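You operate a simulated robot arm through the tools that you are given. There is no shell and no other tool. Be economical: measure what you need, move in short steps, check, and stop when the job is done.

You are at the controls of a simulated two-armed robot. One attempt, no reset.

TASK
Pick up the brown paper tube from the wooden table with one hand, pass it to the other hand and put it on the bander bed.

Only the result counts: the job must be done as asked and must still hold three seconds after the hand-in. Knocking over, shifting, dropping, spilling or breaking anything else fails it.

THE ROBOT
Two 6-joint arms with two-finger grippers on one trunk, on a base that drives. Base frame: it is fixed to the floor where the robot stands at the start and does not move with it; the origin is under the middle of the robot, x ahead of it, y to its left, z up; the surface under the hand at the start is at about z = 0.76. Lengths are in m, angles in degrees, forces in N, time in s.
The left shoulder is at the start at [0.06, 0.144, 0.825], the right one opposite. With the tool pointing down near the work surface each hand reaches from about 0.3 to 0.72 m from the robot's upright axis, wherever it stands, measured 20 degrees to its own side. Places, roughly: bander bed (31x12 cm) [-3.46, 0.72, 0.86]. Payload 2.45 kg a hand.
The tool frame of a hand sits at the grasp point between the pads (the TCP): z along the fingers, y along the line on which they close. The tips reach 0.026 m beyond it. Largest opening 0.096 m; the body of the gripper starts 0.069 m behind the TCP.
Orientation is that of the tool frame in the base frame, as a unit quaternion [w, x, y, z]. With the fingers straight down and closing along the base's y, the tool's x points along the base's -x, its y along +y and its z along -z.

THE INTERFACE
- The arms move only by the tool step_arm. It takes "left_deltas", "right_deltas" or both (then of equal length, played together; a hand with none holds still); each is one flat list of numbers, 6 for each row, row after row: the shift along the base's x, y, z in m, then the turn, a rotation vector about the base's x, y, z in rad. In form: [x, y, z, ax, ay, az, x, y, z, ax, ay, az, ...]. A call has 1 to 10 rows; each row is the pose to reach, as a shift and turn from the pose commanded when the call began. "left_fingers" and "right_fingers" are, for a hand that has rows, the gripper command, from -1 (fully open) to 1 (shut), values between in proportion, set as the call begins (left out, the last holds). Each row takes 0.2 s and may step no farther than 0.05 m and 8.6 degrees from the row before; otherwise, or with a gripper value out of range, the whole call is refused. Where a pose cannot be reached the arm comes as near as it can. A force on the tool above 40 N (or 10 N above the force at the start of the call, whichever is more), or a blocked arm, ends the call early, and 0.2 s more pass. Each finger halts on what it meets, pressing with about 37 N; the grip force reading is that of the motor and also rises with nothing between the fingers. The clock runs only during rows and for 0.2 s after the last one: add rows that repeat a pose to give the fingers time. The reply holds the time, the measured pose of the TCP, the force on the tool along the base axes, the opening and the grip force, in the units named above and with some noise, with the torque about the TCP (base axes, N m) and any sound that the robot's microphone picked up.
- Cameras (640 x 400 px; columns grow to the right, rows downward): "scene" is now at [0.1363, -0.0317, 1.4362]; the picture's right is [-0.38, -0.93, 0.00], its down [-0.64, 0.26, -0.72] and it looks along [0.67, -0.27, -0.69] (base axes); focal length 296 px, centre (320, 200). "left" rides on the left gripper at [0.082, -0.003, -0.098] in its tool frame; the picture's right is [0.04, 1.00, 0.00], its down [-0.73, 0.03, -0.68] and it looks along [-0.68, 0.03, 0.73] (tool axes); focal length 256 px, centre (320, 200). "right" rides on the right gripper at [0.081, 0.003, -0.098] in its tool frame; the picture's right is [-0.04, 1.00, 0.00], its down [-0.73, -0.03, -0.68] and it looks along [-0.68, -0.03, 0.73] (tool axes); focal length 256 px, centre (320, 200). There is no depth. A picture from a camera that has moved, and an enlarged one, comes with that camera's place and axes in the base frame and with its lens.
- snapshot(camera): a new picture of that camera. The clock stands still meanwhile.
- raise_lower(by): slides the trunk up (or, below 0, down) by that many m; the arms and the scene camera ride with it, the base frame stays. It gives what a move gives, with no picture.
- steer(legs): drives the robot by 1 to 6 legs, each [ahead, turn to the left] in m and degrees, along the robot's own axes; the way and the turn of a leg run together, so that a leg with both is an arc; at most 1.5 m and 180 degrees a leg. The arms and the cameras ride along, it lands a little off, and it stops where it bumps. It gives what a move gives.
- turn_head(pan, tilt): turns the head with the scene camera to pan (to the left, within 86 degrees either way) and tilt (down, from -29 to 69), counted from straight ahead of the robot. It gives what a move gives.
- zoom(camera, box): a new picture of the part [left, top, right, bottom] of that camera's present view, enlarged. The clock stands still meanwhile.
- sign_off(): hands the job in; it is judged then, once.

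Go step by step. Nothing tells you exact positions but the pictures and the camera data: compare them with the known pose of the tool, close in by small moves and look again before you grip or let go. The budget is 120 turns and 100 pictures, counting those below and the enlarged ones. Unless the task says otherwise, let go and move clear before handing in, and close with one line.

The tools are called after "Call:" as a command line: name --argument value ..., lists and objects as JSON in quotes. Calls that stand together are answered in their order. step_arm: Moves the arms, as the interface text tells. Its arguments: {"type":"object","properties":{"left_deltas":{"type":"array"},"left_fingers":{"type":"number"},"right_deltas":{"type":"array"},"right_fingers":{"type":"number"}},"required":[]} The other tools are called the same way: raise_lower (by) slides the trunk up or down; steer (legs) drives the base; turn_head (pan, tilt) turns the head that bears the scene camera; snapshot (camera) takes a picture; zoom (camera, box) takes an enlarged picture of a part of a camera's view; sign_off () hands the job in.

At the start:

```text
time: 0.0
left_tcp_pos: [0.4353, 0.0561, 1.079]
left_tool_rot: [0.001, -0.002, 1.0, -0.001]
left_wrist_force: [0.1, -0.4, 0.8]
left_ft_torque: [-0.02, 0.0, -0.04]
left_gripper_width: 0.0958
left_grasp_force: 0.1
right_tcp_pos: [0.4564, -0.3268, 1.0643]
right_tool_rot: [0.0, -0.003, 1.0, 0.0]
right_wrist_force: [-0.3, 0.5, 0.0]
right_ft_torque: [0.01, -0.05, 0.0]
right_gripper_width: 0.0963
right_grasp_force: 0.1
trunk travel left (down, up): [-0.45, 0.14]
robot x, y, heading: [0.0015, 0.0001, 0.0]
head pan, tilt: [-22.3, 43.6]
```

scene: 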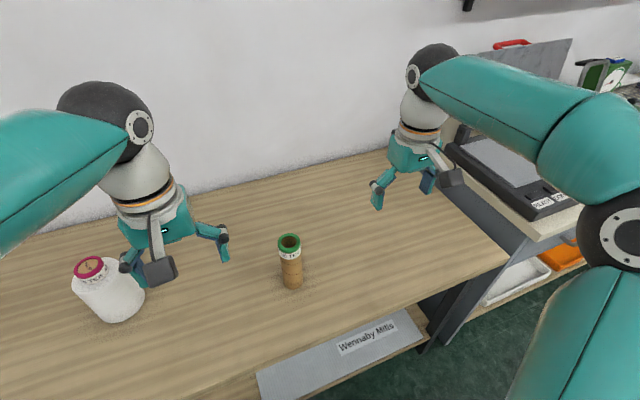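
right: 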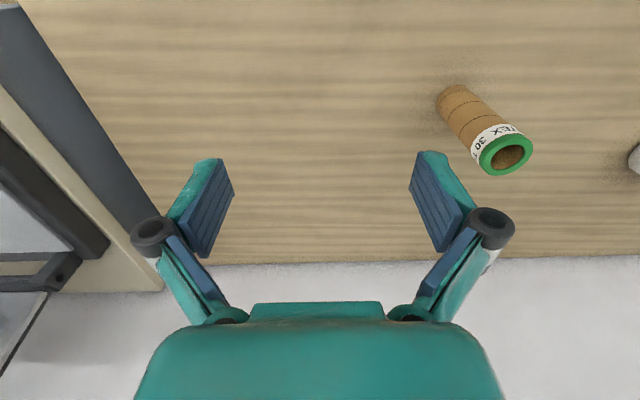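
left: 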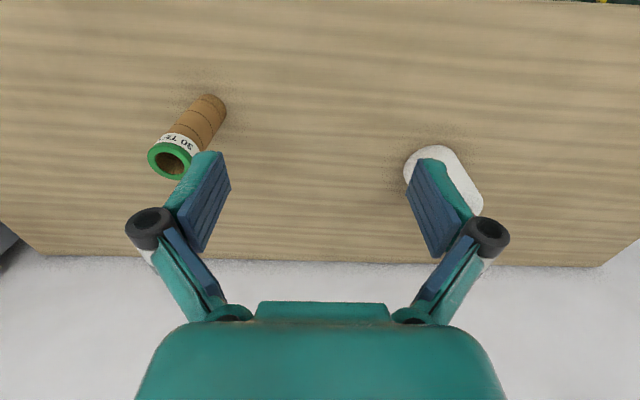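

The tube stands upright at about (0.537, -0.117), with its top near z≈0.91. I'll move the right hand over it, shift the left hand aside, then look again.

Call:
step_arm --right_deltas '[0.016, 0.042, 0, 0, 0, 0, 0.032, 0.084, 0, 0, 0, 0, 0.048, 0.126, 0, 0, 0, 0, 0.064, 0.168, 0, 0, 0, 0, 0.08, 0.209, 0, 0, 0, 0, 0.08, 0.209, 0, 0, 0, 0]' --left_deltas '[0, 0.02, 0, 0, 0, 0, 0, 0.04, 0, 0, 0, 0, 0, 0.06, 0, 0, 0, 0, 0, 0.08, 0, 0, 0, 0, 0, 0.1, 0, 0, 0, 0, 0, 0.1, 0, 0, 0, 0]' --right_fingers -1 --left_fingers -1

Call:
snapshot --camera "right"

Call:
snapshot --camera "scene"

```text
time: 1.4
left_tcp_pos: [0.4354, 0.1549, 1.0804]
left_tool_rot: [0.0, -0.003, 1.0, -0.001]
left_wrist_force: [-0.7, 0.5, 0.0]
left_ft_torque: [0.01, -0.05, 0.01]
left_gripper_width: 0.0961
left_grasp_force: 0.1
right_tcp_pos: [0.5321, -0.1191, 1.0664]
right_tool_rot: [0.0, -0.002, 1.0, -0.001]
right_wrist_force: [0.4, 0.3, 0.4]
right_ft_torque: [0.03, 0.01, 0.03]
right_gripper_width: 0.0961
right_grasp_force: 0.1
trunk travel left (down, up): [-0.45, 0.14]
robot x, y, heading: [0.001, 0.0019, 0.3]
head pan, tilt: [-22.3, 43.6]
```

```text
96 pictures are left
camera right: at [0.4506, -0.116, 1.1638], right [0.04, 1.0, 0.0], down [0.73, -0.03, 0.68], along [0.68, -0.02, -0.73], focal length 256 px, centre (320, 200)
```

right: 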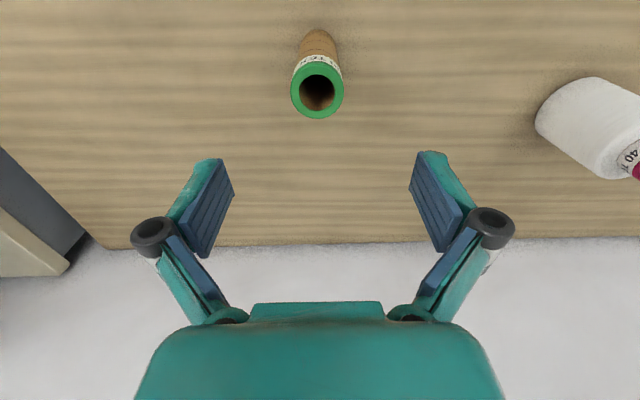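

```text
95 pictures are left
camera scene: at [0.136, -0.0321, 1.4363], right [-0.38, -0.93, 0.0], down [-0.64, 0.26, -0.72], along [0.67, -0.27, -0.69], focal length 296 px, centre (320, 200)
```

scene: 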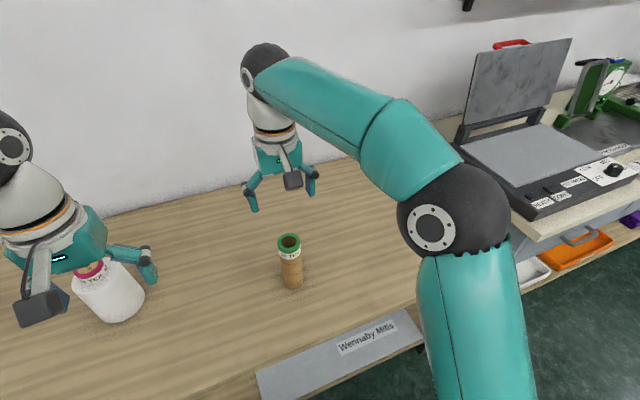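

The tube is centred just below the fingers. I'll lower partway, correct x by about +0.008, and look again.

Call:
step_arm --right_deltas '[0.004, -0.001, -0.04, 0, 0, 0, 0.008, -0.001, -0.08, 0, 0, 0, 0.008, -0.001, -0.11, 0, 0, 0, 0.008, -0.001, -0.11, 0, 0, 0]'

Call:
snapshot --camera "right"

Call:
zoom --camera "scene" --box '[200, 150, 400, 300]'

```text
time: 2.4
left_tcp_pos: [0.4358, 0.1545, 1.0804]
left_tool_rot: [0.0, -0.003, 1.0, -0.001]
left_wrist_force: [-0.4, 0.5, 0.3]
left_ft_torque: [-0.01, -0.02, 0.02]
left_gripper_width: 0.0958
left_grasp_force: 0.0
right_tcp_pos: [0.5426, -0.1186, 0.954]
right_tool_rot: [0.0, -0.002, 1.0, -0.001]
right_wrist_force: [-0.2, -0.4, -1.0]
right_ft_torque: [-0.02, 0.0, -0.03]
right_gripper_width: 0.0961
right_grasp_force: 0.0
trunk travel left (down, up): [-0.45, 0.14]
robot x, y, heading: [-0.0, 0.001, -0.1]
head pan, tilt: [-22.3, 43.6]
```

```text
94 pictures are left
camera right: at [0.4609, -0.116, 1.051], right [0.04, 1.0, 0.0], down [0.73, -0.03, 0.68], along [0.68, -0.02, -0.73], focal length 256 px, centre (320, 200)
```

right: 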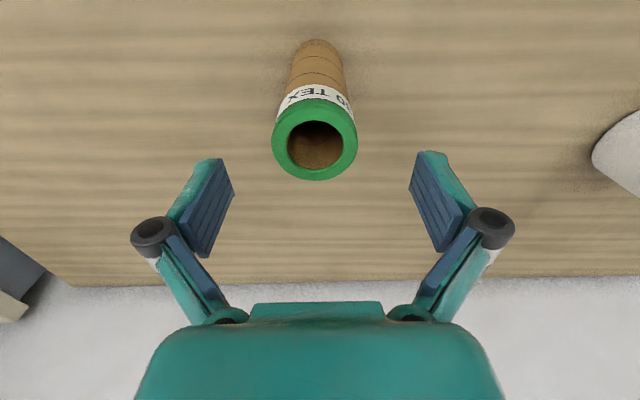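

```text
2.67 times, centred on (300, 225) of scene
camera zoom: at [0.1362, -0.0317, 1.4363], right [-0.38, -0.93, 0.0], down [-0.64, 0.26, -0.72], along [0.67, -0.28, -0.69], focal length 788 px, centre (373, 133)
```

zoom: 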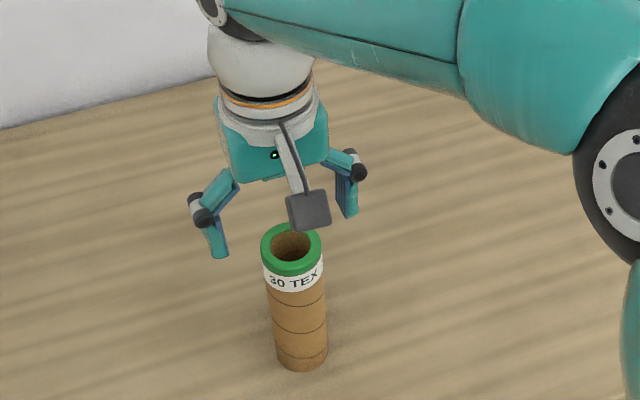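

Triangulation puts the top at z≈0.907, centred at (0.542, -0.121), with a rim about 0.054 wide. I'll descend to z≈0.874 and close the fingers.

Call:
step_arm --right_deltas '[0, -0.0025, -0.03, 0, 0, 0, 0, -0.0025, -0.06, 0, 0, 0, 0, -0.0025, -0.08, 0, 0, 0, 0, -0.0025, -0.08, 0, 0, 0]'

Call:
snapshot --camera "right"

```text
time: 3.4
left_tcp_pos: [0.4352, 0.1559, 1.0797]
left_tool_rot: [0.0, -0.003, 1.0, -0.001]
left_wrist_force: [0.4, -0.2, 0.1]
left_ft_torque: [0.01, -0.04, -0.02]
left_gripper_width: 0.096
left_grasp_force: 0.2
right_tcp_pos: [0.5442, -0.1224, 0.8724]
right_tool_rot: [0.0, -0.003, 1.0, -0.001]
right_wrist_force: [0.2, 0.0, -0.4]
right_ft_torque: [0.02, -0.01, -0.02]
right_gripper_width: 0.0959
right_grasp_force: 0.1
trunk travel left (down, up): [-0.45, 0.14]
robot x, y, heading: [0.0017, 0.002, -0.0]
head pan, tilt: [-22.3, 43.6]
```

```text
92 pictures are left
camera right: at [0.4618, -0.1186, 0.9706], right [0.04, 1.0, 0.0], down [0.73, -0.03, 0.68], along [0.68, -0.02, -0.73], focal length 256 px, centre (320, 200)
```

right: 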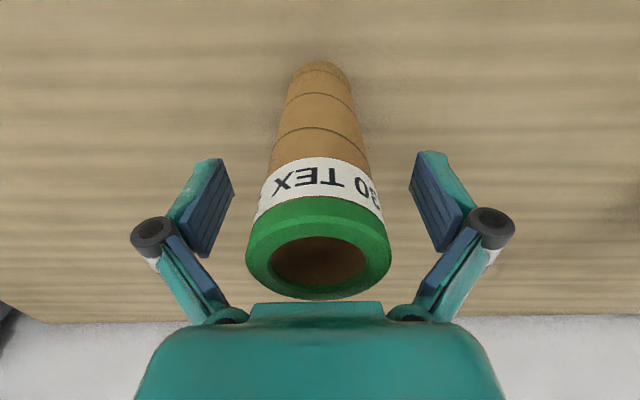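

The tube sits between the pads, so I'll close the right gripper.

Call:
step_arm --right_deltas '[0, 0, 0, 0, 0, 0, 0, 0, 0, 0, 0, 0, 0, 0, 0, 0, 0, 0, 0, 0, 0, 0, 0, 0, 0, 0, 0, 0, 0, 0]' --right_fingers 1

Call:
snapshot --camera "right"

```text
time: 4.6
left_tcp_pos: [0.4362, 0.1554, 1.0797]
left_tool_rot: [0.001, -0.003, 1.0, -0.001]
left_wrist_force: [-1.3, 0.0, 0.8]
left_ft_torque: [0.03, 0.03, -0.01]
left_gripper_width: 0.0963
left_grasp_force: 0.1
right_tcp_pos: [0.5443, -0.1218, 0.8726]
right_tool_rot: [0.0, -0.002, 1.0, 0.0]
right_wrist_force: [0.1, 0.1, 0.7]
right_ft_torque: [-0.04, -0.01, -0.01]
right_gripper_width: 0.0487
right_grasp_force: 36.7
trunk travel left (down, up): [-0.45, 0.14]
robot x, y, heading: [0.0016, -0.0023, -0.1]
head pan, tilt: [-22.3, 43.6]
```

```text
91 pictures are left
camera right: at [0.462, -0.1186, 0.9709], right [0.04, 1.0, 0.0], down [0.73, -0.03, 0.68], along [0.68, -0.02, -0.73], focal length 256 px, centre (320, 200)
```

right: 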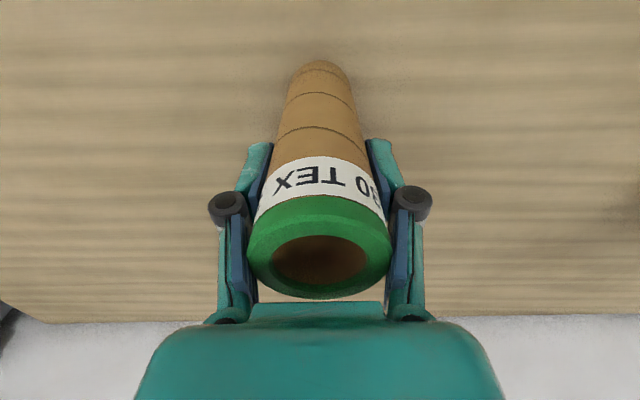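

The grip is firm at 0.0487 wide. I'll lift straight up, then tilt the left hand to point forward and 30° down.

Call:
step_arm --right_deltas '[0, 0, 0.02, 0, 0, 0, 0, 0, 0.06, 0, 0, 0, 0, 0, 0.1, 0, 0, 0, 0, 0, 0.14, 0, 0, 0, 0, 0, 0.17, 0, 0, 0, 0, 0, 0.19, 0, 0, 0, 0, 0, 0.19, 0, 0, 0, 0, 0, 0.19, 0, 0, 0]' --left_deltas '[0, 0, 0, 0, -0.14, 0, 0, 0, 0, 0, -0.28, 0, 0, 0, 0, 0, -0.42, 0, 0, 0, 0, 0, -0.56, 0, 0, 0, 0, 0, -0.7, 0, 0, 0, 0, 0, -0.84, 0, 0, 0, 0, 0, -0.98, 0, 0, 0, 0, 0, -1.047, 0]'

Call:
snapshot --camera "scene"

Call:
snapshot --camera "right"

```text
time: 6.4
left_tcp_pos: [0.435, 0.1544, 1.0796]
left_tool_rot: [0.5, -0.002, 0.866, -0.002]
left_wrist_force: [0.2, -0.4, 0.6]
left_ft_torque: [0.01, 0.0, -0.02]
left_gripper_width: 0.0961
left_grasp_force: 0.1
right_tcp_pos: [0.545, -0.1232, 1.0622]
right_tool_rot: [0.0, -0.003, 1.0, -0.001]
right_wrist_force: [-0.1, 0.6, -0.6]
right_ft_torque: [0.0, -0.02, 0.0]
right_gripper_width: 0.0484
right_grasp_force: 37.5
trunk travel left (down, up): [-0.45, 0.14]
robot x, y, heading: [-0.001, 0.0021, -0.0]
head pan, tilt: [-22.3, 43.6]
```

```text
90 pictures are left
camera scene: at [0.1362, -0.0317, 1.4363], right [-0.38, -0.93, 0.0], down [-0.64, 0.26, -0.72], along [0.67, -0.28, -0.69], focal length 296 px, centre (320, 200)
```

scene: 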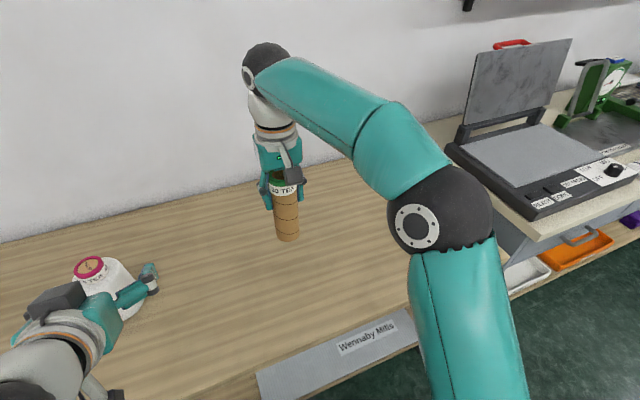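

```text
89 pictures are left
camera right: at [0.4627, -0.1196, 1.1609], right [0.03, 1.0, 0.0], down [0.73, -0.03, 0.68], along [0.68, -0.02, -0.73], focal length 256 px, centre (320, 200)
```

right: 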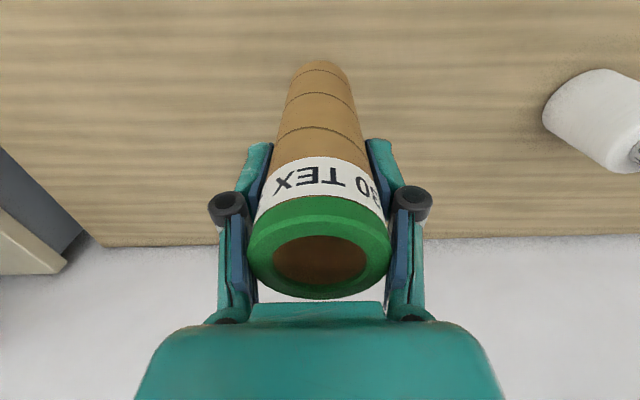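

The tube lifted clean. I'll bring the right hand to y≈0 and set the left hand behind it for an approach along its tool axis.

Call:
step_arm --right_deltas '[0, 0.04, 0, 0, 0, 0, 0, 0.08, 0, 0, 0, 0, 0, 0.123, 0, 0, 0, 0, 0, 0.123, 0, 0, 0, 0, 0, 0.123, 0, 0, 0, 0, 0, 0.123, 0, 0, 0, 0]' --left_deltas '[-0.022, 0, -0.012, 0, 0, 0, -0.03, -0.03, -0.012, 0, 0, 0, -0.03, -0.07, -0.012, 0, 0, 0, -0.03, -0.11, -0.012, 0, 0, 0, -0.03, -0.155, -0.012, 0, 0, 0, -0.03, -0.155, -0.012, 0, 0, 0]'

Call:
snapshot --camera "left"

Call:
snapshot --camera "scene"

```text
time: 7.8
left_tcp_pos: [0.4051, 0.0017, 1.0681]
left_tool_rot: [0.5, -0.002, 0.866, -0.002]
left_wrist_force: [-0.1, -0.7, 0.1]
left_ft_torque: [0.04, 0.01, 0.03]
left_gripper_width: 0.0962
left_grasp_force: 0.2
right_tcp_pos: [0.5452, 0.0013, 1.0639]
right_tool_rot: [0.001, -0.002, 1.0, 0.0]
right_wrist_force: [-0.1, 0.6, 0.2]
right_ft_torque: [0.0, 0.05, -0.01]
right_gripper_width: 0.0487
right_grasp_force: 36.9
trunk travel left (down, up): [-0.45, 0.14]
robot x, y, heading: [-0.0027, 0.0015, -0.0]
head pan, tilt: [-22.3, 43.6]
```

```text
88 pictures are left
camera left: at [0.2796, -0.0022, 1.0456], right [-0.02, 1.0, -0.04], down [-0.22, 0.03, 0.97], along [0.97, 0.03, 0.22], focal length 256 px, centre (320, 200)
```

left: 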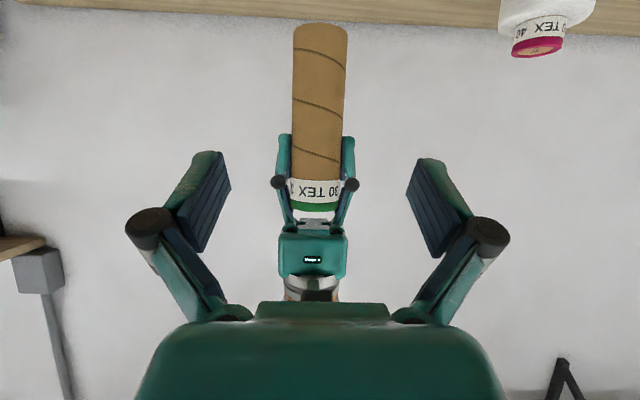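

```text
87 pictures are left
camera scene: at [0.1361, -0.0313, 1.4363], right [-0.38, -0.93, 0.0], down [-0.64, 0.26, -0.72], along [0.67, -0.28, -0.69], focal length 296 px, centre (320, 200)
```

scene: 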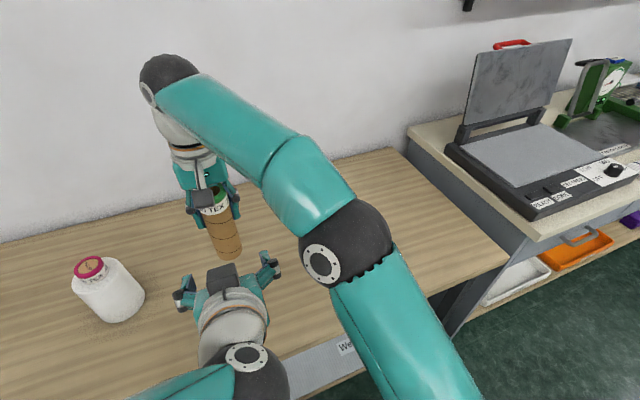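

The left camera shows the tube centred between the open fingers. I'll zoom in to check a dark block on the left gripper before approaching.

Call:
zoom --camera "scene" --box '[130, 150, 330, 350]'

```text
2.00 times, centred on (230, 250) of scene
camera zoom: at [0.1361, -0.0313, 1.4363], right [-0.38, -0.93, 0.0], down [-0.64, 0.26, -0.72], along [0.67, -0.28, -0.69], focal length 591 px, centre (500, 100)
```

zoom: 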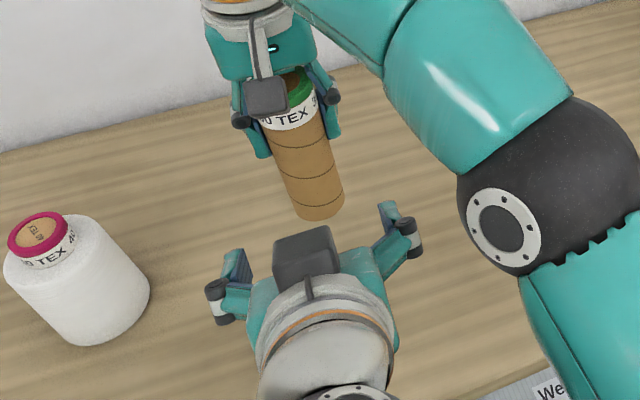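

The left hand is well aligned with the tube. I'll increase its pitch to 35° and advance to the lower part of the tube with the fingers open.

Call:
step_arm --left_deltas '[0.0, 0, 0, 0, 0.087, 0, 0.04, 0, -0.02, 0, 0.087, 0, 0.08, 0, -0.04, 0, 0.087, 0, 0.11, 0, -0.056, 0, 0.087, 0, 0.136, 0, -0.07, 0, 0.087, 0, 0.136, 0, -0.07, 0, 0.087, 0]'

Call:
snapshot --camera "left"

Call:
zoom --camera "scene" --box '[130, 100, 330, 300]'

```text
time: 9.2
left_tcp_pos: [0.5417, 0.0016, 0.9962]
left_tool_rot: [0.462, -0.002, 0.887, -0.002]
left_wrist_force: [0.1, 0.8, -0.2]
left_ft_torque: [0.03, 0.01, 0.0]
left_gripper_width: 0.096
left_grasp_force: 0.1
right_tcp_pos: [0.5453, -0.0007, 1.0645]
right_tool_rot: [0.0, -0.003, 1.0, -0.001]
right_wrist_force: [-0.2, -0.5, -0.2]
right_ft_torque: [-0.01, -0.02, -0.03]
right_gripper_width: 0.0483
right_grasp_force: 37.2
trunk travel left (down, up): [-0.45, 0.14]
robot x, y, heading: [-0.0001, 0.0023, -0.1]
head pan, tilt: [-22.3, 43.6]
```

```text
85 pictures are left
camera left: at [0.4143, -0.0016, 0.9851], right [-0.02, 1.0, -0.04], down [-0.14, 0.03, 0.99], along [0.99, 0.03, 0.13], focal length 256 px, centre (320, 200)
```

left: 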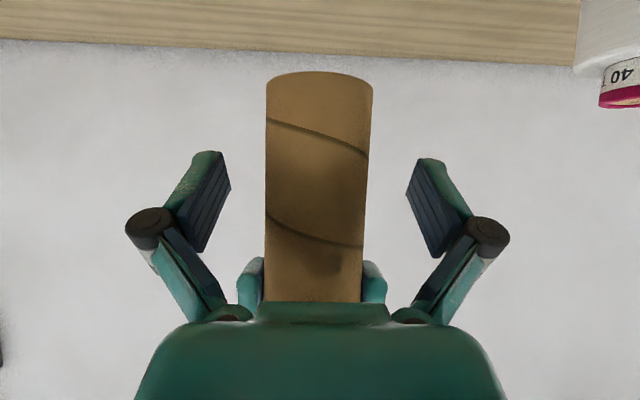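

```text
2.00 times, centred on (230, 200) of scene
camera zoom: at [0.1359, -0.0316, 1.4363], right [-0.38, -0.93, 0.0], down [-0.64, 0.26, -0.72], along [0.67, -0.27, -0.69], focal length 591 px, centre (500, 200)
```

zoom: 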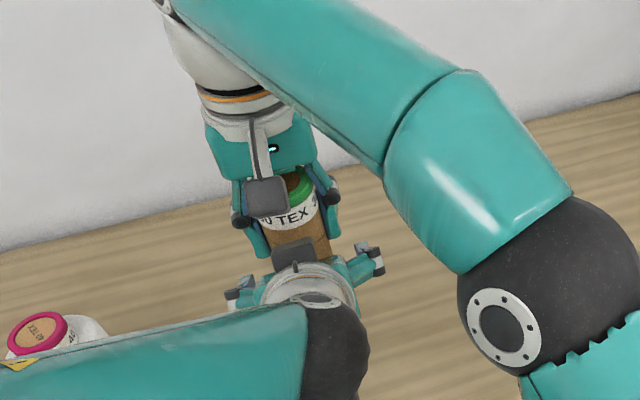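

The tube is between the left pads. I'll close the left gripper while the right still holds.

Call:
step_arm --left_deltas '[0, 0, 0, 0, 0, 0, 0, 0, 0, 0, 0, 0, 0, 0, 0, 0, 0, 0, 0, 0, 0, 0, 0, 0, 0, 0, 0, 0, 0, 0]' --left_fingers 1

Call:
snapshot --camera "left"

```text
time: 10.4
left_tcp_pos: [0.5405, 0.0015, 0.9969]
left_tool_rot: [0.461, -0.001, 0.887, -0.002]
left_wrist_force: [-5.2, -11.2, 3.0]
left_ft_torque: [0.31, -0.04, -0.02]
left_gripper_width: 0.0475
left_grasp_force: 36.9
right_tcp_pos: [0.5463, 0.0001, 1.0628]
right_tool_rot: [0.0, -0.002, 1.0, 0.0]
right_wrist_force: [4.5, 12.2, -2.9]
right_ft_torque: [0.44, -0.3, -0.04]
right_gripper_width: 0.0486
right_grasp_force: 37.6
trunk travel left (down, up): [-0.45, 0.14]
robot x, y, heading: [0.0021, 0.0017, 0.2]
head pan, tilt: [-22.3, 43.6]
```

```text
83 pictures are left
camera left: at [0.4141, -0.0021, 0.9853], right [-0.02, 1.0, -0.04], down [-0.14, 0.03, 0.99], along [0.99, 0.03, 0.13], focal length 256 px, centre (320, 200)
```

left: 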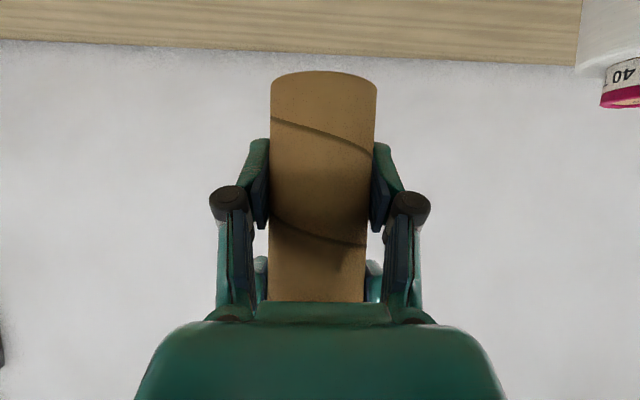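

Both hands hold the tube with only about 12 N of side load. I'll open the right hand and lift it straight up.

Call:
step_arm --right_deltas '[0, 0, 0, 0, 0, 0, 0, 0, 0, 0, 0, 0, 0, 0, 0, 0, 0, 0, 0, 0, 0, 0, 0, 0]' --right_fingers -1

Call:
step_arm --right_deltas '[0, 0, 0.03, 0, 0, 0, 0, 0, 0.06, 0, 0, 0, 0, 0, 0.085, 0, 0, 0, 0, 0, 0.085, 0, 0, 0]'

Call:
snapshot --camera "scene"

Call:
snapshot --camera "left"

```text
time: 11.4
left_tcp_pos: [0.5425, 0.0028, 0.9963]
left_tool_rot: [0.462, -0.002, 0.887, -0.002]
left_wrist_force: [-0.2, 0.3, 0.4]
left_ft_torque: [0.02, -0.01, -0.03]
left_gripper_width: 0.0475
left_grasp_force: 36.9
right_tcp_pos: [0.5439, 0.0, 1.0633]
right_tool_rot: [0.0, -0.003, 1.0, 0.0]
right_wrist_force: [0.7, 0.5, 0.6]
right_ft_torque: [0.01, 0.01, 0.02]
right_gripper_width: 0.0961
right_grasp_force: 0.0
trunk travel left (down, up): [-0.45, 0.14]
robot x, y, heading: [-0.0011, 0.0002, -0.1]
head pan, tilt: [-22.3, 43.6]
```

```text
time: 12.4
left_tcp_pos: [0.5404, 0.0019, 0.9971]
left_tool_rot: [0.462, -0.002, 0.887, -0.002]
left_wrist_force: [-0.6, 0.0, -0.1]
left_ft_torque: [0.01, 0.01, 0.0]
left_gripper_width: 0.0474
left_grasp_force: 36.7
right_tcp_pos: [0.5223, -0.0058, 1.123]
right_tool_rot: [0.001, -0.003, 1.0, 0.0]
right_wrist_force: [0.0, 0.3, 0.3]
right_ft_torque: [-0.01, -0.01, -0.01]
right_gripper_width: 0.0961
right_grasp_force: 0.0
right hand out of reach, approached as far as the arm can: row 2, 3, 4
trunk travel left (down, up): [-0.45, 0.14]
robot x, y, heading: [-0.0017, -0.0007, -0.0]
head pan, tilt: [-22.3, 43.6]
```

```text
82 pictures are left
camera scene: at [0.1362, -0.0318, 1.4362], right [-0.38, -0.93, 0.0], down [-0.64, 0.26, -0.72], along [0.67, -0.27, -0.69], focal length 296 px, centre (320, 200)
```

scene: 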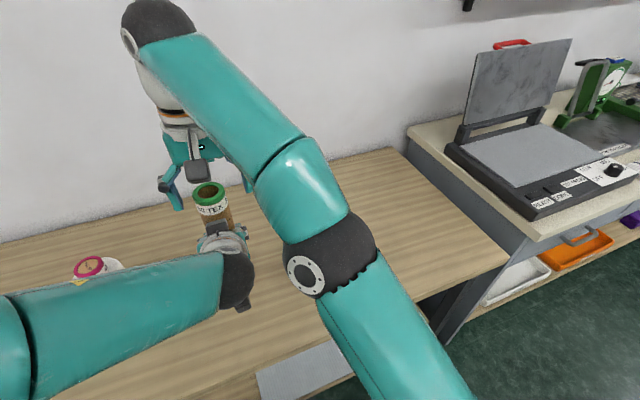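

```text
81 pictures are left
camera left: at [0.4141, -0.0017, 0.9853], right [-0.03, 1.0, -0.04], down [-0.14, 0.03, 0.99], along [0.99, 0.03, 0.13], focal length 256 px, centre (320, 200)
```

left: 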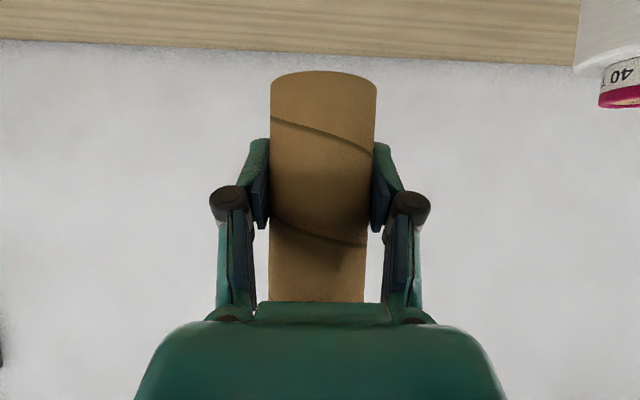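

The left hand holds the tube alone. I'll lower the left a little for clearance, then swing the right hand away to its own side.

Call:
step_arm --left_deltas '[0, 0, -0.04, 0, 0, 0, 0, 0, -0.07, 0, 0, 0, 0, 0, -0.07, 0, 0, 0]'

Call:
step_arm --right_deltas '[-0.02, -0.03, 0, 0, 0, 0, -0.03, -0.07, 0, 0, 0, 0, -0.04, -0.11, 0, 0, 0, 0, -0.06, -0.15, 0, 0, 0, 0, -0.08, -0.19, -0.02, 0, 0, 0, -0.1, -0.23, -0.04, 0, 0, 0, -0.12, -0.27, -0.06, 0, 0, 0, -0.14, -0.3, -0.08, 0, 0, 0]'

Call:
snapshot --camera "scene"

```text
time: 13.2
left_tcp_pos: [0.5414, 0.0007, 0.9264]
left_tool_rot: [0.462, -0.002, 0.887, -0.001]
left_wrist_force: [-0.8, -0.4, 0.2]
left_ft_torque: [0.03, -0.04, -0.02]
left_gripper_width: 0.0475
left_grasp_force: 37.3
right_tcp_pos: [0.5226, -0.0067, 1.1221]
right_tool_rot: [0.001, -0.002, 1.0, 0.001]
right_wrist_force: [0.3, -0.4, -0.4]
right_ft_torque: [0.0, -0.05, 0.02]
right_gripper_width: 0.096
right_grasp_force: 0.0
trunk travel left (down, up): [-0.45, 0.14]
robot x, y, heading: [0.0051, 0.005, 0.1]
head pan, tilt: [-22.3, 43.6]
```

```text
time: 15.0
left_tcp_pos: [0.5398, 0.0008, 0.9271]
left_tool_rot: [0.462, -0.002, 0.887, -0.002]
left_wrist_force: [-0.6, 0.6, -0.2]
left_ft_torque: [0.01, 0.01, 0.02]
left_gripper_width: 0.0475
left_grasp_force: 37.1
right_tcp_pos: [0.3818, -0.3069, 1.0442]
right_tool_rot: [-0.001, -0.003, 1.0, 0.001]
right_wrist_force: [-0.2, 0.5, -0.5]
right_ft_torque: [-0.02, -0.04, 0.02]
right_gripper_width: 0.0964
right_grasp_force: 0.1
trunk travel left (down, up): [-0.45, 0.14]
robot x, y, heading: [0.0005, 0.0002, -0.0]
head pan, tilt: [-22.3, 43.6]
```

```text
80 pictures are left
camera scene: at [0.1357, -0.032, 1.4363], right [-0.38, -0.93, 0.0], down [-0.64, 0.26, -0.72], along [0.67, -0.27, -0.69], focal length 296 px, centre (320, 200)
```

scene: 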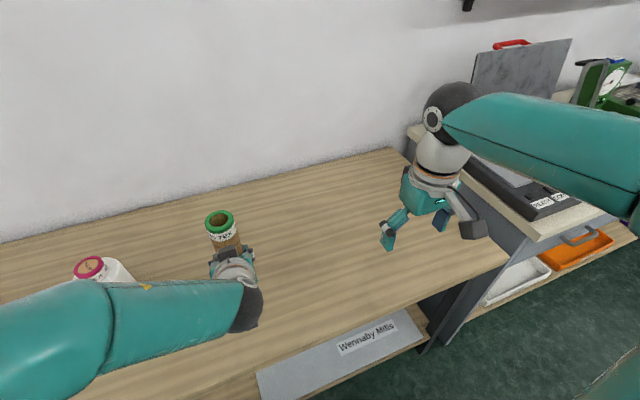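

The right hand is clear. I'll raise and retract the left hand with the tube, then look left and right before driving.

Call:
step_arm --left_deltas '[0, 0, 0.04, 0, 0, 0, 0, 0, 0.08, 0, 0, 0, 0, 0, 0.12, 0, 0, 0, -0.04, 0.02, 0.14, 0, 0, 0, -0.08, 0.05, 0.14, 0, 0, 0, -0.12, 0.08, 0.14, 0, 0, 0, -0.14, 0.1, 0.14, 0, 0, 0]'

Call:
turn_head --pan 86 --tilt 20

Call:
snapshot --camera "scene"

Call:
turn_head --pan -86 --tilt 20

Call:
snapshot --camera "scene"

```text
time: 16.6
left_tcp_pos: [0.4004, 0.1028, 1.069]
left_tool_rot: [0.462, -0.002, 0.887, -0.002]
left_wrist_force: [0.5, 0.8, -0.7]
left_ft_torque: [0.0, -0.01, 0.01]
left_gripper_width: 0.0477
left_grasp_force: 37.3
right_tcp_pos: [0.3811, -0.3057, 1.0441]
right_tool_rot: [-0.001, -0.003, 1.0, -0.001]
right_wrist_force: [-0.1, -0.5, -0.1]
right_ft_torque: [0.01, 0.02, 0.03]
right_gripper_width: 0.0959
right_grasp_force: 0.0
trunk travel left (down, up): [-0.45, 0.14]
robot x, y, heading: [0.0012, -0.0001, 0.0]
head pan, tilt: [-22.3, 43.6]
```

```text
time: 18.5
left_tcp_pos: [0.4022, 0.1021, 1.0688]
left_tool_rot: [0.461, -0.002, 0.887, -0.001]
left_wrist_force: [-0.2, 0.4, -1.1]
left_ft_torque: [-0.02, -0.01, 0.02]
left_gripper_width: 0.0476
left_grasp_force: 36.6
right_tcp_pos: [0.3809, -0.3062, 1.0437]
right_tool_rot: [0.0, -0.002, 1.0, 0.0]
right_wrist_force: [-0.2, 0.1, -0.5]
right_ft_torque: [-0.03, 0.01, 0.01]
right_gripper_width: 0.0962
right_grasp_force: 0.1
trunk travel left (down, up): [-0.45, 0.14]
robot x, y, heading: [0.0063, -0.0027, -0.2]
head pan, tilt: [85.9, 20.0]
```

```text
79 pictures are left
camera scene: at [0.0663, 0.0925, 1.4729], right [1.0, -0.07, 0.0], down [-0.02, -0.34, -0.94], along [0.07, 0.94, -0.34], focal length 296 px, centre (320, 200)
```

scene: 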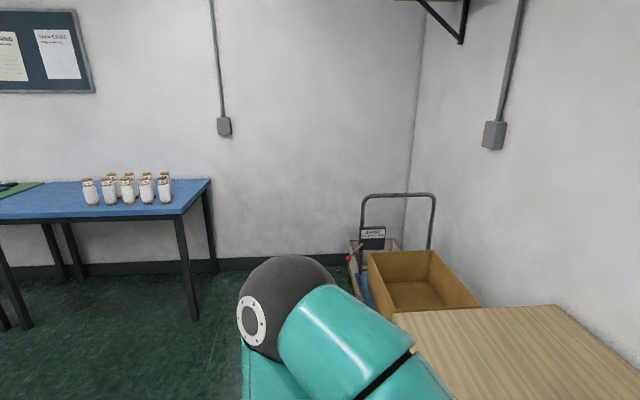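

```text
time: 21.1
left_tcp_pos: [0.4016, 0.1016, 1.0688]
left_tool_rot: [0.462, -0.002, 0.887, -0.002]
left_wrist_force: [-0.1, -0.3, -0.8]
left_ft_torque: [-0.01, 0.02, 0.0]
left_gripper_width: 0.0476
left_grasp_force: 37.6
right_tcp_pos: [0.3818, -0.3062, 1.0438]
right_tool_rot: [-0.001, -0.002, 1.0, 0.0]
right_wrist_force: [0.8, 0.1, 0.6]
right_ft_torque: [0.01, 0.02, -0.05]
right_gripper_width: 0.0957
right_grasp_force: 0.1
trunk travel left (down, up): [-0.45, 0.14]
robot x, y, heading: [-0.0004, 0.0008, -0.1]
head pan, tilt: [-85.9, 20.0]
```

```text
78 pictures are left
camera scene: at [0.0663, -0.0933, 1.4729], right [-1.0, -0.07, 0.0], down [-0.02, 0.34, -0.94], along [0.07, -0.94, -0.34], focal length 296 px, centre (320, 200)
```

scene: 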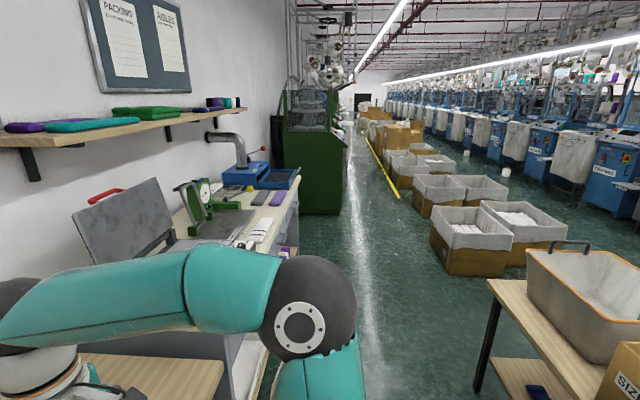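

Left of the robot looks open, with a table behind on the right. I'll turn 90° left in place, arms held high, and look toward the bed.

Call:
steer --legs '[[0, 90]]'

Call:
turn_head --pan 75 --tilt 20

Call:
snapshot --camera "scene"

Call:
turn_head --pan 10 --tilt 25

Call:
snapshot --camera "scene"

```text
time: 25.5
left_tcp_pos: [-0.0846, 0.4122, 1.0689]
left_tool_rot: [0.336, -0.615, 0.638, 0.317]
left_wrist_force: [0.9, -1.2, -0.6]
left_ft_torque: [0.02, 0.0, -0.03]
left_gripper_width: 0.0476
left_grasp_force: 36.7
right_tcp_pos: [0.3219, 0.3723, 1.0461]
right_tool_rot: [0.0, -0.694, 0.72, -0.001]
right_wrist_force: [-1.0, 0.2, -0.3]
right_ft_torque: [0.01, -0.02, 0.0]
right_gripper_width: 0.096
right_grasp_force: 0.0
trunk travel left (down, up): [-0.45, 0.14]
robot x, y, heading: [0.041, 0.0042, 87.6]
head pan, tilt: [-85.9, 20.0]
stopped in leg 1: the robot was blocked; the commanded pose is now the measured one
```

```text
time: 28.0
left_tcp_pos: [-0.0831, 0.4125, 1.07]
left_tool_rot: [0.335, -0.615, 0.639, 0.317]
left_wrist_force: [-0.1, 0.7, 0.1]
left_ft_torque: [0.0, -0.01, -0.01]
left_gripper_width: 0.0478
left_grasp_force: 36.7
right_tcp_pos: [0.3231, 0.374, 1.0456]
right_tool_rot: [0.0, -0.693, 0.721, 0.0]
right_wrist_force: [0.3, 0.7, -0.4]
right_ft_torque: [-0.01, 0.02, 0.02]
right_gripper_width: 0.0961
right_grasp_force: 0.1
trunk travel left (down, up): [-0.45, 0.14]
robot x, y, heading: [0.0432, 0.0007, 87.8]
head pan, tilt: [75.0, 20.0]
```

```text
77 pictures are left
camera scene: at [-0.0448, 0.0901, 1.4729], right [0.3, 0.95, 0.0], down [0.33, -0.1, -0.94], along [-0.9, 0.28, -0.34], focal length 296 px, centre (320, 200)
```

scene: 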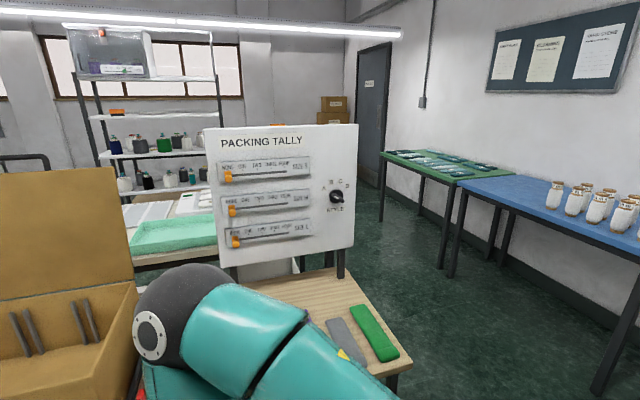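

```text
time: 29.4
left_tcp_pos: [-0.0833, 0.4122, 1.0694]
left_tool_rot: [0.335, -0.615, 0.639, 0.318]
left_wrist_force: [0.6, -0.3, -0.7]
left_ft_torque: [0.0, 0.04, -0.01]
left_gripper_width: 0.0477
left_grasp_force: 37.3
right_tcp_pos: [0.3234, 0.3735, 1.0452]
right_tool_rot: [0.0, -0.693, 0.721, 0.0]
right_wrist_force: [-0.4, -1.9, -0.4]
right_ft_torque: [0.0, 0.03, 0.02]
right_gripper_width: 0.0959
right_grasp_force: 0.0
trunk travel left (down, up): [-0.45, 0.14]
robot x, y, heading: [0.0443, 0.0088, 87.6]
head pan, tilt: [10.0, 25.0]
```

```text
76 pictures are left
camera scene: at [0.0316, 0.1538, 1.4648], right [0.99, 0.14, 0.0], down [0.06, -0.42, -0.91], along [-0.12, 0.9, -0.42], focal length 296 px, centre (320, 200)
```

scene: 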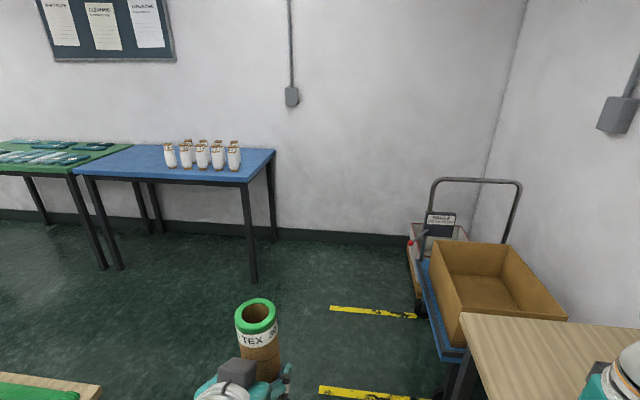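

The turn stopped at 87.6° on some contact, so I'll look at both sides before moving on.

Call:
turn_head --pan 86 --tilt 55

Call:
snapshot --camera "scene"

Call:
turn_head --pan -80 --tilt 50

Call:
snapshot --camera "scene"

```text
time: 30.8
left_tcp_pos: [-0.0828, 0.4121, 1.0705]
left_tool_rot: [0.335, -0.615, 0.639, 0.317]
left_wrist_force: [0.7, -0.2, -0.2]
left_ft_torque: [-0.01, 0.03, 0.02]
left_gripper_width: 0.0478
left_grasp_force: 36.9
right_tcp_pos: [0.3234, 0.3744, 1.0456]
right_tool_rot: [0.0, -0.693, 0.721, 0.0]
right_wrist_force: [0.5, -1.0, 0.4]
right_ft_torque: [0.0, -0.02, 0.04]
right_gripper_width: 0.096
right_grasp_force: 0.0
trunk travel left (down, up): [-0.45, 0.14]
robot x, y, heading: [0.0436, 0.0041, 87.6]
head pan, tilt: [85.9, 55.0]
```

```text
75 pictures are left
camera scene: at [-0.0275, 0.0704, 1.4208], right [0.11, 0.99, 0.0], down [0.81, -0.09, -0.57], along [-0.57, 0.06, -0.82], focal length 296 px, centre (320, 200)
```

scene: 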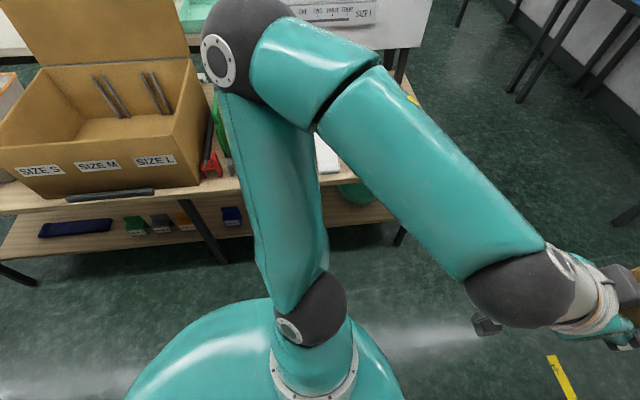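

```text
time: 33.4
left_tcp_pos: [-0.083, 0.4123, 1.0706]
left_tool_rot: [0.335, -0.615, 0.64, 0.317]
left_wrist_force: [-0.4, 0.2, -0.1]
left_ft_torque: [0.02, -0.01, -0.04]
left_gripper_width: 0.0475
left_grasp_force: 37.2
right_tcp_pos: [0.3233, 0.3739, 1.0458]
right_tool_rot: [0.0, -0.693, 0.721, 0.001]
right_wrist_force: [-0.8, 0.4, 0.1]
right_ft_torque: [-0.01, 0.0, -0.03]
right_gripper_width: 0.096
right_grasp_force: 0.1
trunk travel left (down, up): [-0.45, 0.14]
robot x, y, heading: [0.0434, 0.0021, 87.7]
head pan, tilt: [-80.0, 50.0]
```

```text
74 pictures are left
camera scene: at [0.1204, 0.0729, 1.4273], right [0.14, -0.99, 0.0], down [-0.76, -0.1, -0.64], along [0.64, 0.09, -0.77], focal length 296 px, centre (320, 200)
```

scene: 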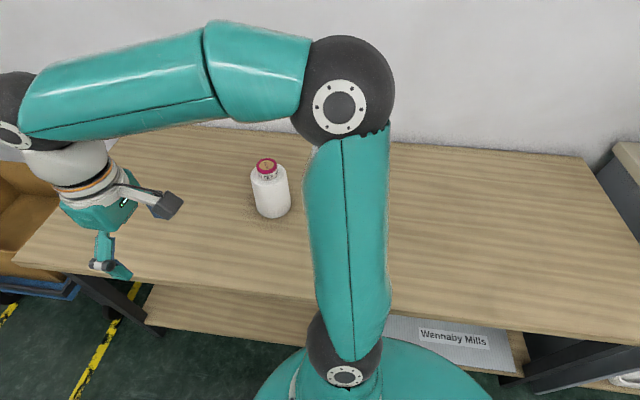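

Nothing looks disturbed and the tube is secure. The corridor ahead, between the packing table and the blue table, is free, so I'll drive ahead and start curving left.

Call:
steer --legs '[[0.5, 0], [0.5, 15]]'

Call:
turn_head --pan 60 --tilt 25

Call:
snapshot --camera "scene"

Call:
turn_head --pan 0 --tilt 35

Call:
snapshot --camera "scene"

```text
time: 38.9
left_tcp_pos: [-0.2167, 1.3604, 1.0691]
left_tool_rot: [-0.29, 0.695, -0.552, -0.359]
left_wrist_force: [0.1, 0.7, 0.0]
left_ft_torque: [0.03, -0.05, -0.01]
left_gripper_width: 0.0476
left_grasp_force: 37.9
right_tcp_pos: [0.1851, 1.4309, 1.0451]
right_tool_rot: [0.0, 0.783, -0.622, 0.001]
right_wrist_force: [-0.1, -0.1, 0.3]
right_ft_torque: [-0.02, 0.01, 0.0]
right_gripper_width: 0.0959
right_grasp_force: 0.0
trunk travel left (down, up): [-0.45, 0.14]
robot x, y, heading: [0.0128, 1.0017, 103.2]
head pan, tilt: [-80.0, 50.0]
```

```text
time: 41.1
left_tcp_pos: [-0.2172, 1.3602, 1.0697]
left_tool_rot: [-0.29, 0.694, -0.552, -0.359]
left_wrist_force: [1.2, -0.1, 0.2]
left_ft_torque: [-0.04, 0.0, 0.03]
left_gripper_width: 0.0475
left_grasp_force: 36.9
right_tcp_pos: [0.1851, 1.4289, 1.0456]
right_tool_rot: [0.0, 0.782, -0.623, 0.001]
right_wrist_force: [1.0, -0.3, -0.7]
right_ft_torque: [0.0, 0.0, 0.05]
right_gripper_width: 0.0961
right_grasp_force: 0.0
trunk travel left (down, up): [-0.45, 0.14]
robot x, y, heading: [0.0169, 0.9974, 103.2]
head pan, tilt: [60.0, 25.0]
```

```text
73 pictures are left
camera scene: at [-0.0875, 1.0839, 1.4648], right [0.29, 0.96, 0.0], down [0.4, -0.12, -0.91], along [-0.87, 0.26, -0.42], focal length 296 px, centre (320, 200)
```

scene: 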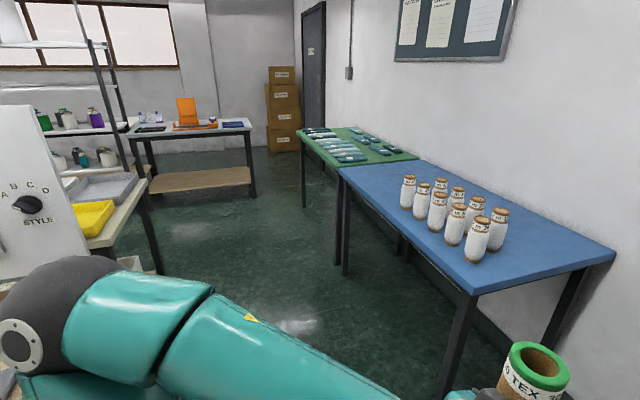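

```text
time: 42.5
left_tcp_pos: [-0.2185, 1.3601, 1.0699]
left_tool_rot: [-0.29, 0.694, -0.552, -0.359]
left_wrist_force: [0.5, -0.7, -1.1]
left_ft_torque: [0.02, -0.01, 0.05]
left_gripper_width: 0.0473
left_grasp_force: 37.5
right_tcp_pos: [0.1846, 1.4299, 1.0458]
right_tool_rot: [0.0, 0.783, -0.623, 0.001]
right_wrist_force: [0.3, 0.0, 0.8]
right_ft_torque: [-0.01, 0.01, -0.02]
right_gripper_width: 0.0958
right_grasp_force: 0.1
trunk travel left (down, up): [-0.45, 0.14]
robot x, y, heading: [0.0131, 0.9989, 103.1]
head pan, tilt: [0.0, 35.0]
```

```text
72 pictures are left
camera scene: at [-0.0194, 1.1429, 1.449], right [0.97, 0.23, 0.0], down [0.13, -0.56, -0.82], along [-0.19, 0.8, -0.57], focal length 296 px, centre (320, 200)
```

scene: 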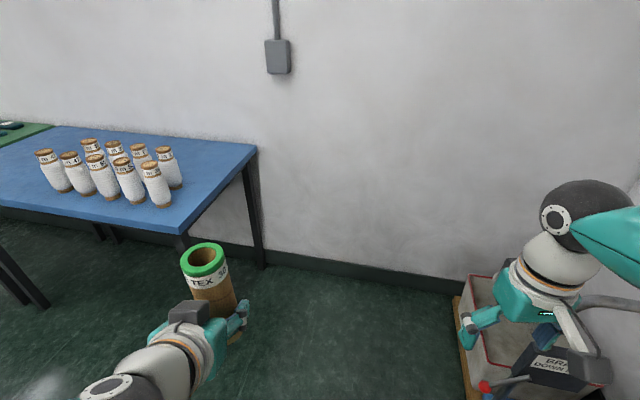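

The bander, an orange device, is on the far table. I'll zoom in on it.

Call:
turn_head --pan 75 --tilt 15

Call:
zoom --camera "scene" --box '[180, 60, 380, 185]'

Call:
snapshot --camera "scene"

```text
time: 43.9
left_tcp_pos: [-0.2175, 1.3608, 1.0695]
left_tool_rot: [-0.29, 0.694, -0.551, -0.36]
left_wrist_force: [0.2, -0.9, -0.6]
left_ft_torque: [-0.03, -0.04, 0.01]
left_gripper_width: 0.0476
left_grasp_force: 36.8
right_tcp_pos: [0.1845, 1.4297, 1.0449]
right_tool_rot: [0.001, 0.783, -0.622, 0.001]
right_wrist_force: [0.1, 0.5, 0.3]
right_ft_torque: [-0.02, -0.01, 0.0]
right_gripper_width: 0.0959
right_grasp_force: 0.2
trunk travel left (down, up): [-0.45, 0.14]
robot x, y, heading: [0.0131, 0.9989, 102.9]
head pan, tilt: [75.0, 15.0]
```

```text
3.20 times, centred on (280, 122) of scene
camera zoom: at [-0.0927, 1.0603, 1.481], right [0.03, 1.0, 0.0], down [0.26, -0.01, -0.97], along [-0.97, 0.03, -0.26], focal length 946 px, centre (448, 448)
```

zoom: 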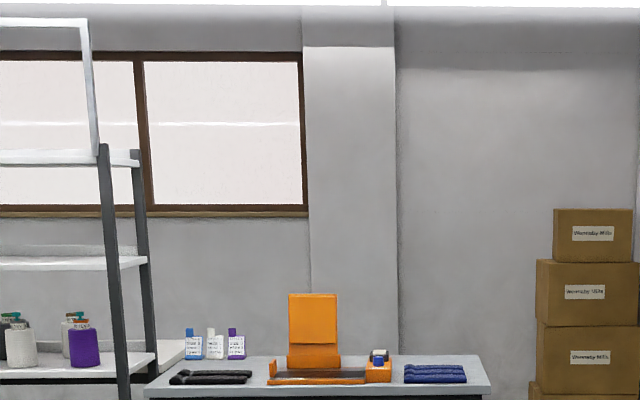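

```text
70 pictures are left
camera scene: at [-0.0927, 1.0603, 1.481], right [0.03, 1.0, 0.0], down [0.26, -0.01, -0.97], along [-0.97, 0.03, -0.26], focal length 296 px, centre (320, 200)
```

scene: 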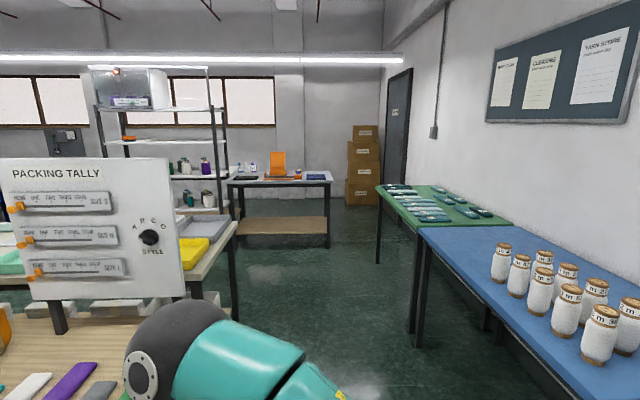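

The bed faces +x with its long axis along y. I'll turn to face -x and drive down the aisle.

Call:
steer --legs '[[0, 74.5], [1.3, 0]]'

Call:
turn_head --pan 0 --tilt 25

Call:
snapshot --camera "scene"

```text
time: 47.9
left_tcp_pos: [-0.401, 0.8777, 1.0716]
left_tool_rot: [-0.017, 0.887, -0.024, -0.461]
left_wrist_force: [-0.2, 0.6, 0.7]
left_ft_torque: [0.01, 0.01, -0.02]
left_gripper_width: 0.0478
left_grasp_force: 36.6
right_tcp_pos: [-0.3556, 1.2822, 1.0468]
right_tool_rot: [-0.001, 1.0, -0.028, 0.0]
right_wrist_force: [0.8, -0.1, -0.5]
right_ft_torque: [0.01, 0.04, -0.02]
right_gripper_width: 0.0961
right_grasp_force: 0.1
trunk travel left (down, up): [-0.45, 0.14]
robot x, y, heading: [0.0103, 1.0334, 176.8]
head pan, tilt: [75.0, 15.0]
stopped in leg 1: the robot was blocked; the commanded pose is now the measured one
```

```text
time: 49.3
left_tcp_pos: [-0.4013, 0.8774, 1.0708]
left_tool_rot: [-0.017, 0.886, -0.024, -0.462]
left_wrist_force: [0.7, -1.0, -0.4]
left_ft_torque: [-0.02, 0.04, 0.0]
left_gripper_width: 0.0475
left_grasp_force: 37.1
right_tcp_pos: [-0.3555, 1.2816, 1.0451]
right_tool_rot: [-0.001, 1.0, -0.029, 0.001]
right_wrist_force: [0.4, -0.1, 0.6]
right_ft_torque: [-0.01, -0.01, 0.03]
right_gripper_width: 0.0959
right_grasp_force: 0.0
trunk travel left (down, up): [-0.45, 0.14]
robot x, y, heading: [0.0129, 1.0342, 176.7]
head pan, tilt: [0.0, 25.0]
```

```text
69 pictures are left
camera scene: at [-0.1403, 1.0404, 1.4648], right [0.06, 1.0, 0.0], down [0.42, -0.02, -0.91], along [-0.9, 0.05, -0.42], focal length 296 px, centre (320, 200)
```

scene: 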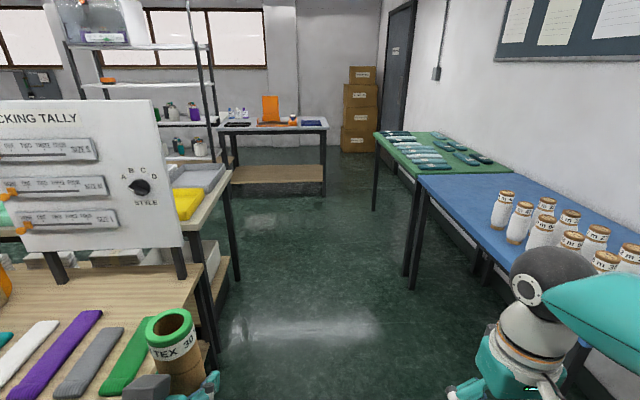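

The stop came almost at the end of the turn and nothing looks touched. I'll drive ahead with a slight right bias for clearance from the tally board.

Call:
steer --legs '[[0.7, -7], [0.8, 9]]'

Call:
snapshot --camera "scene"

```text
time: 57.1
left_tcp_pos: [-1.8791, 1.0191, 1.0701]
left_tool_rot: [-0.008, 0.887, -0.007, -0.461]
left_wrist_force: [-0.3, -0.5, -0.1]
left_ft_torque: [-0.03, -0.01, 0.02]
left_gripper_width: 0.0476
left_grasp_force: 37.5
right_tcp_pos: [-1.8501, 1.425, 1.0466]
right_tool_rot: [0.0, 1.0, -0.008, 0.001]
right_wrist_force: [-0.2, -0.6, 0.4]
right_ft_torque: [-0.01, -0.03, 0.02]
right_gripper_width: 0.0959
right_grasp_force: 0.1
trunk travel left (down, up): [-0.45, 0.14]
robot x, y, heading: [-1.4694, 1.1897, 179.1]
head pan, tilt: [0.0, 25.0]
```

```text
68 pictures are left
camera scene: at [-1.6254, 1.1924, 1.4647], right [0.01, 1.0, 0.0], down [0.42, -0.01, -0.91], along [-0.91, 0.01, -0.42], focal length 296 px, centre (320, 200)
```

scene: 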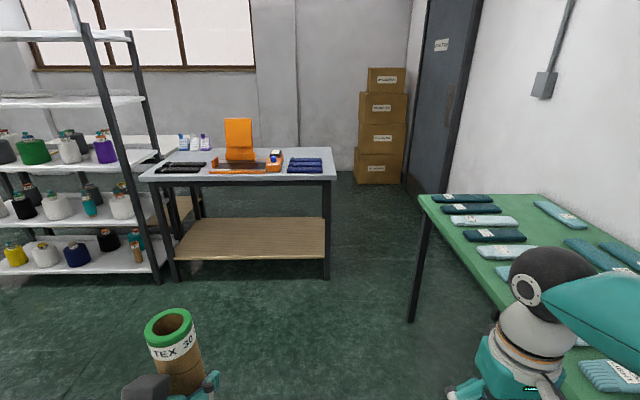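

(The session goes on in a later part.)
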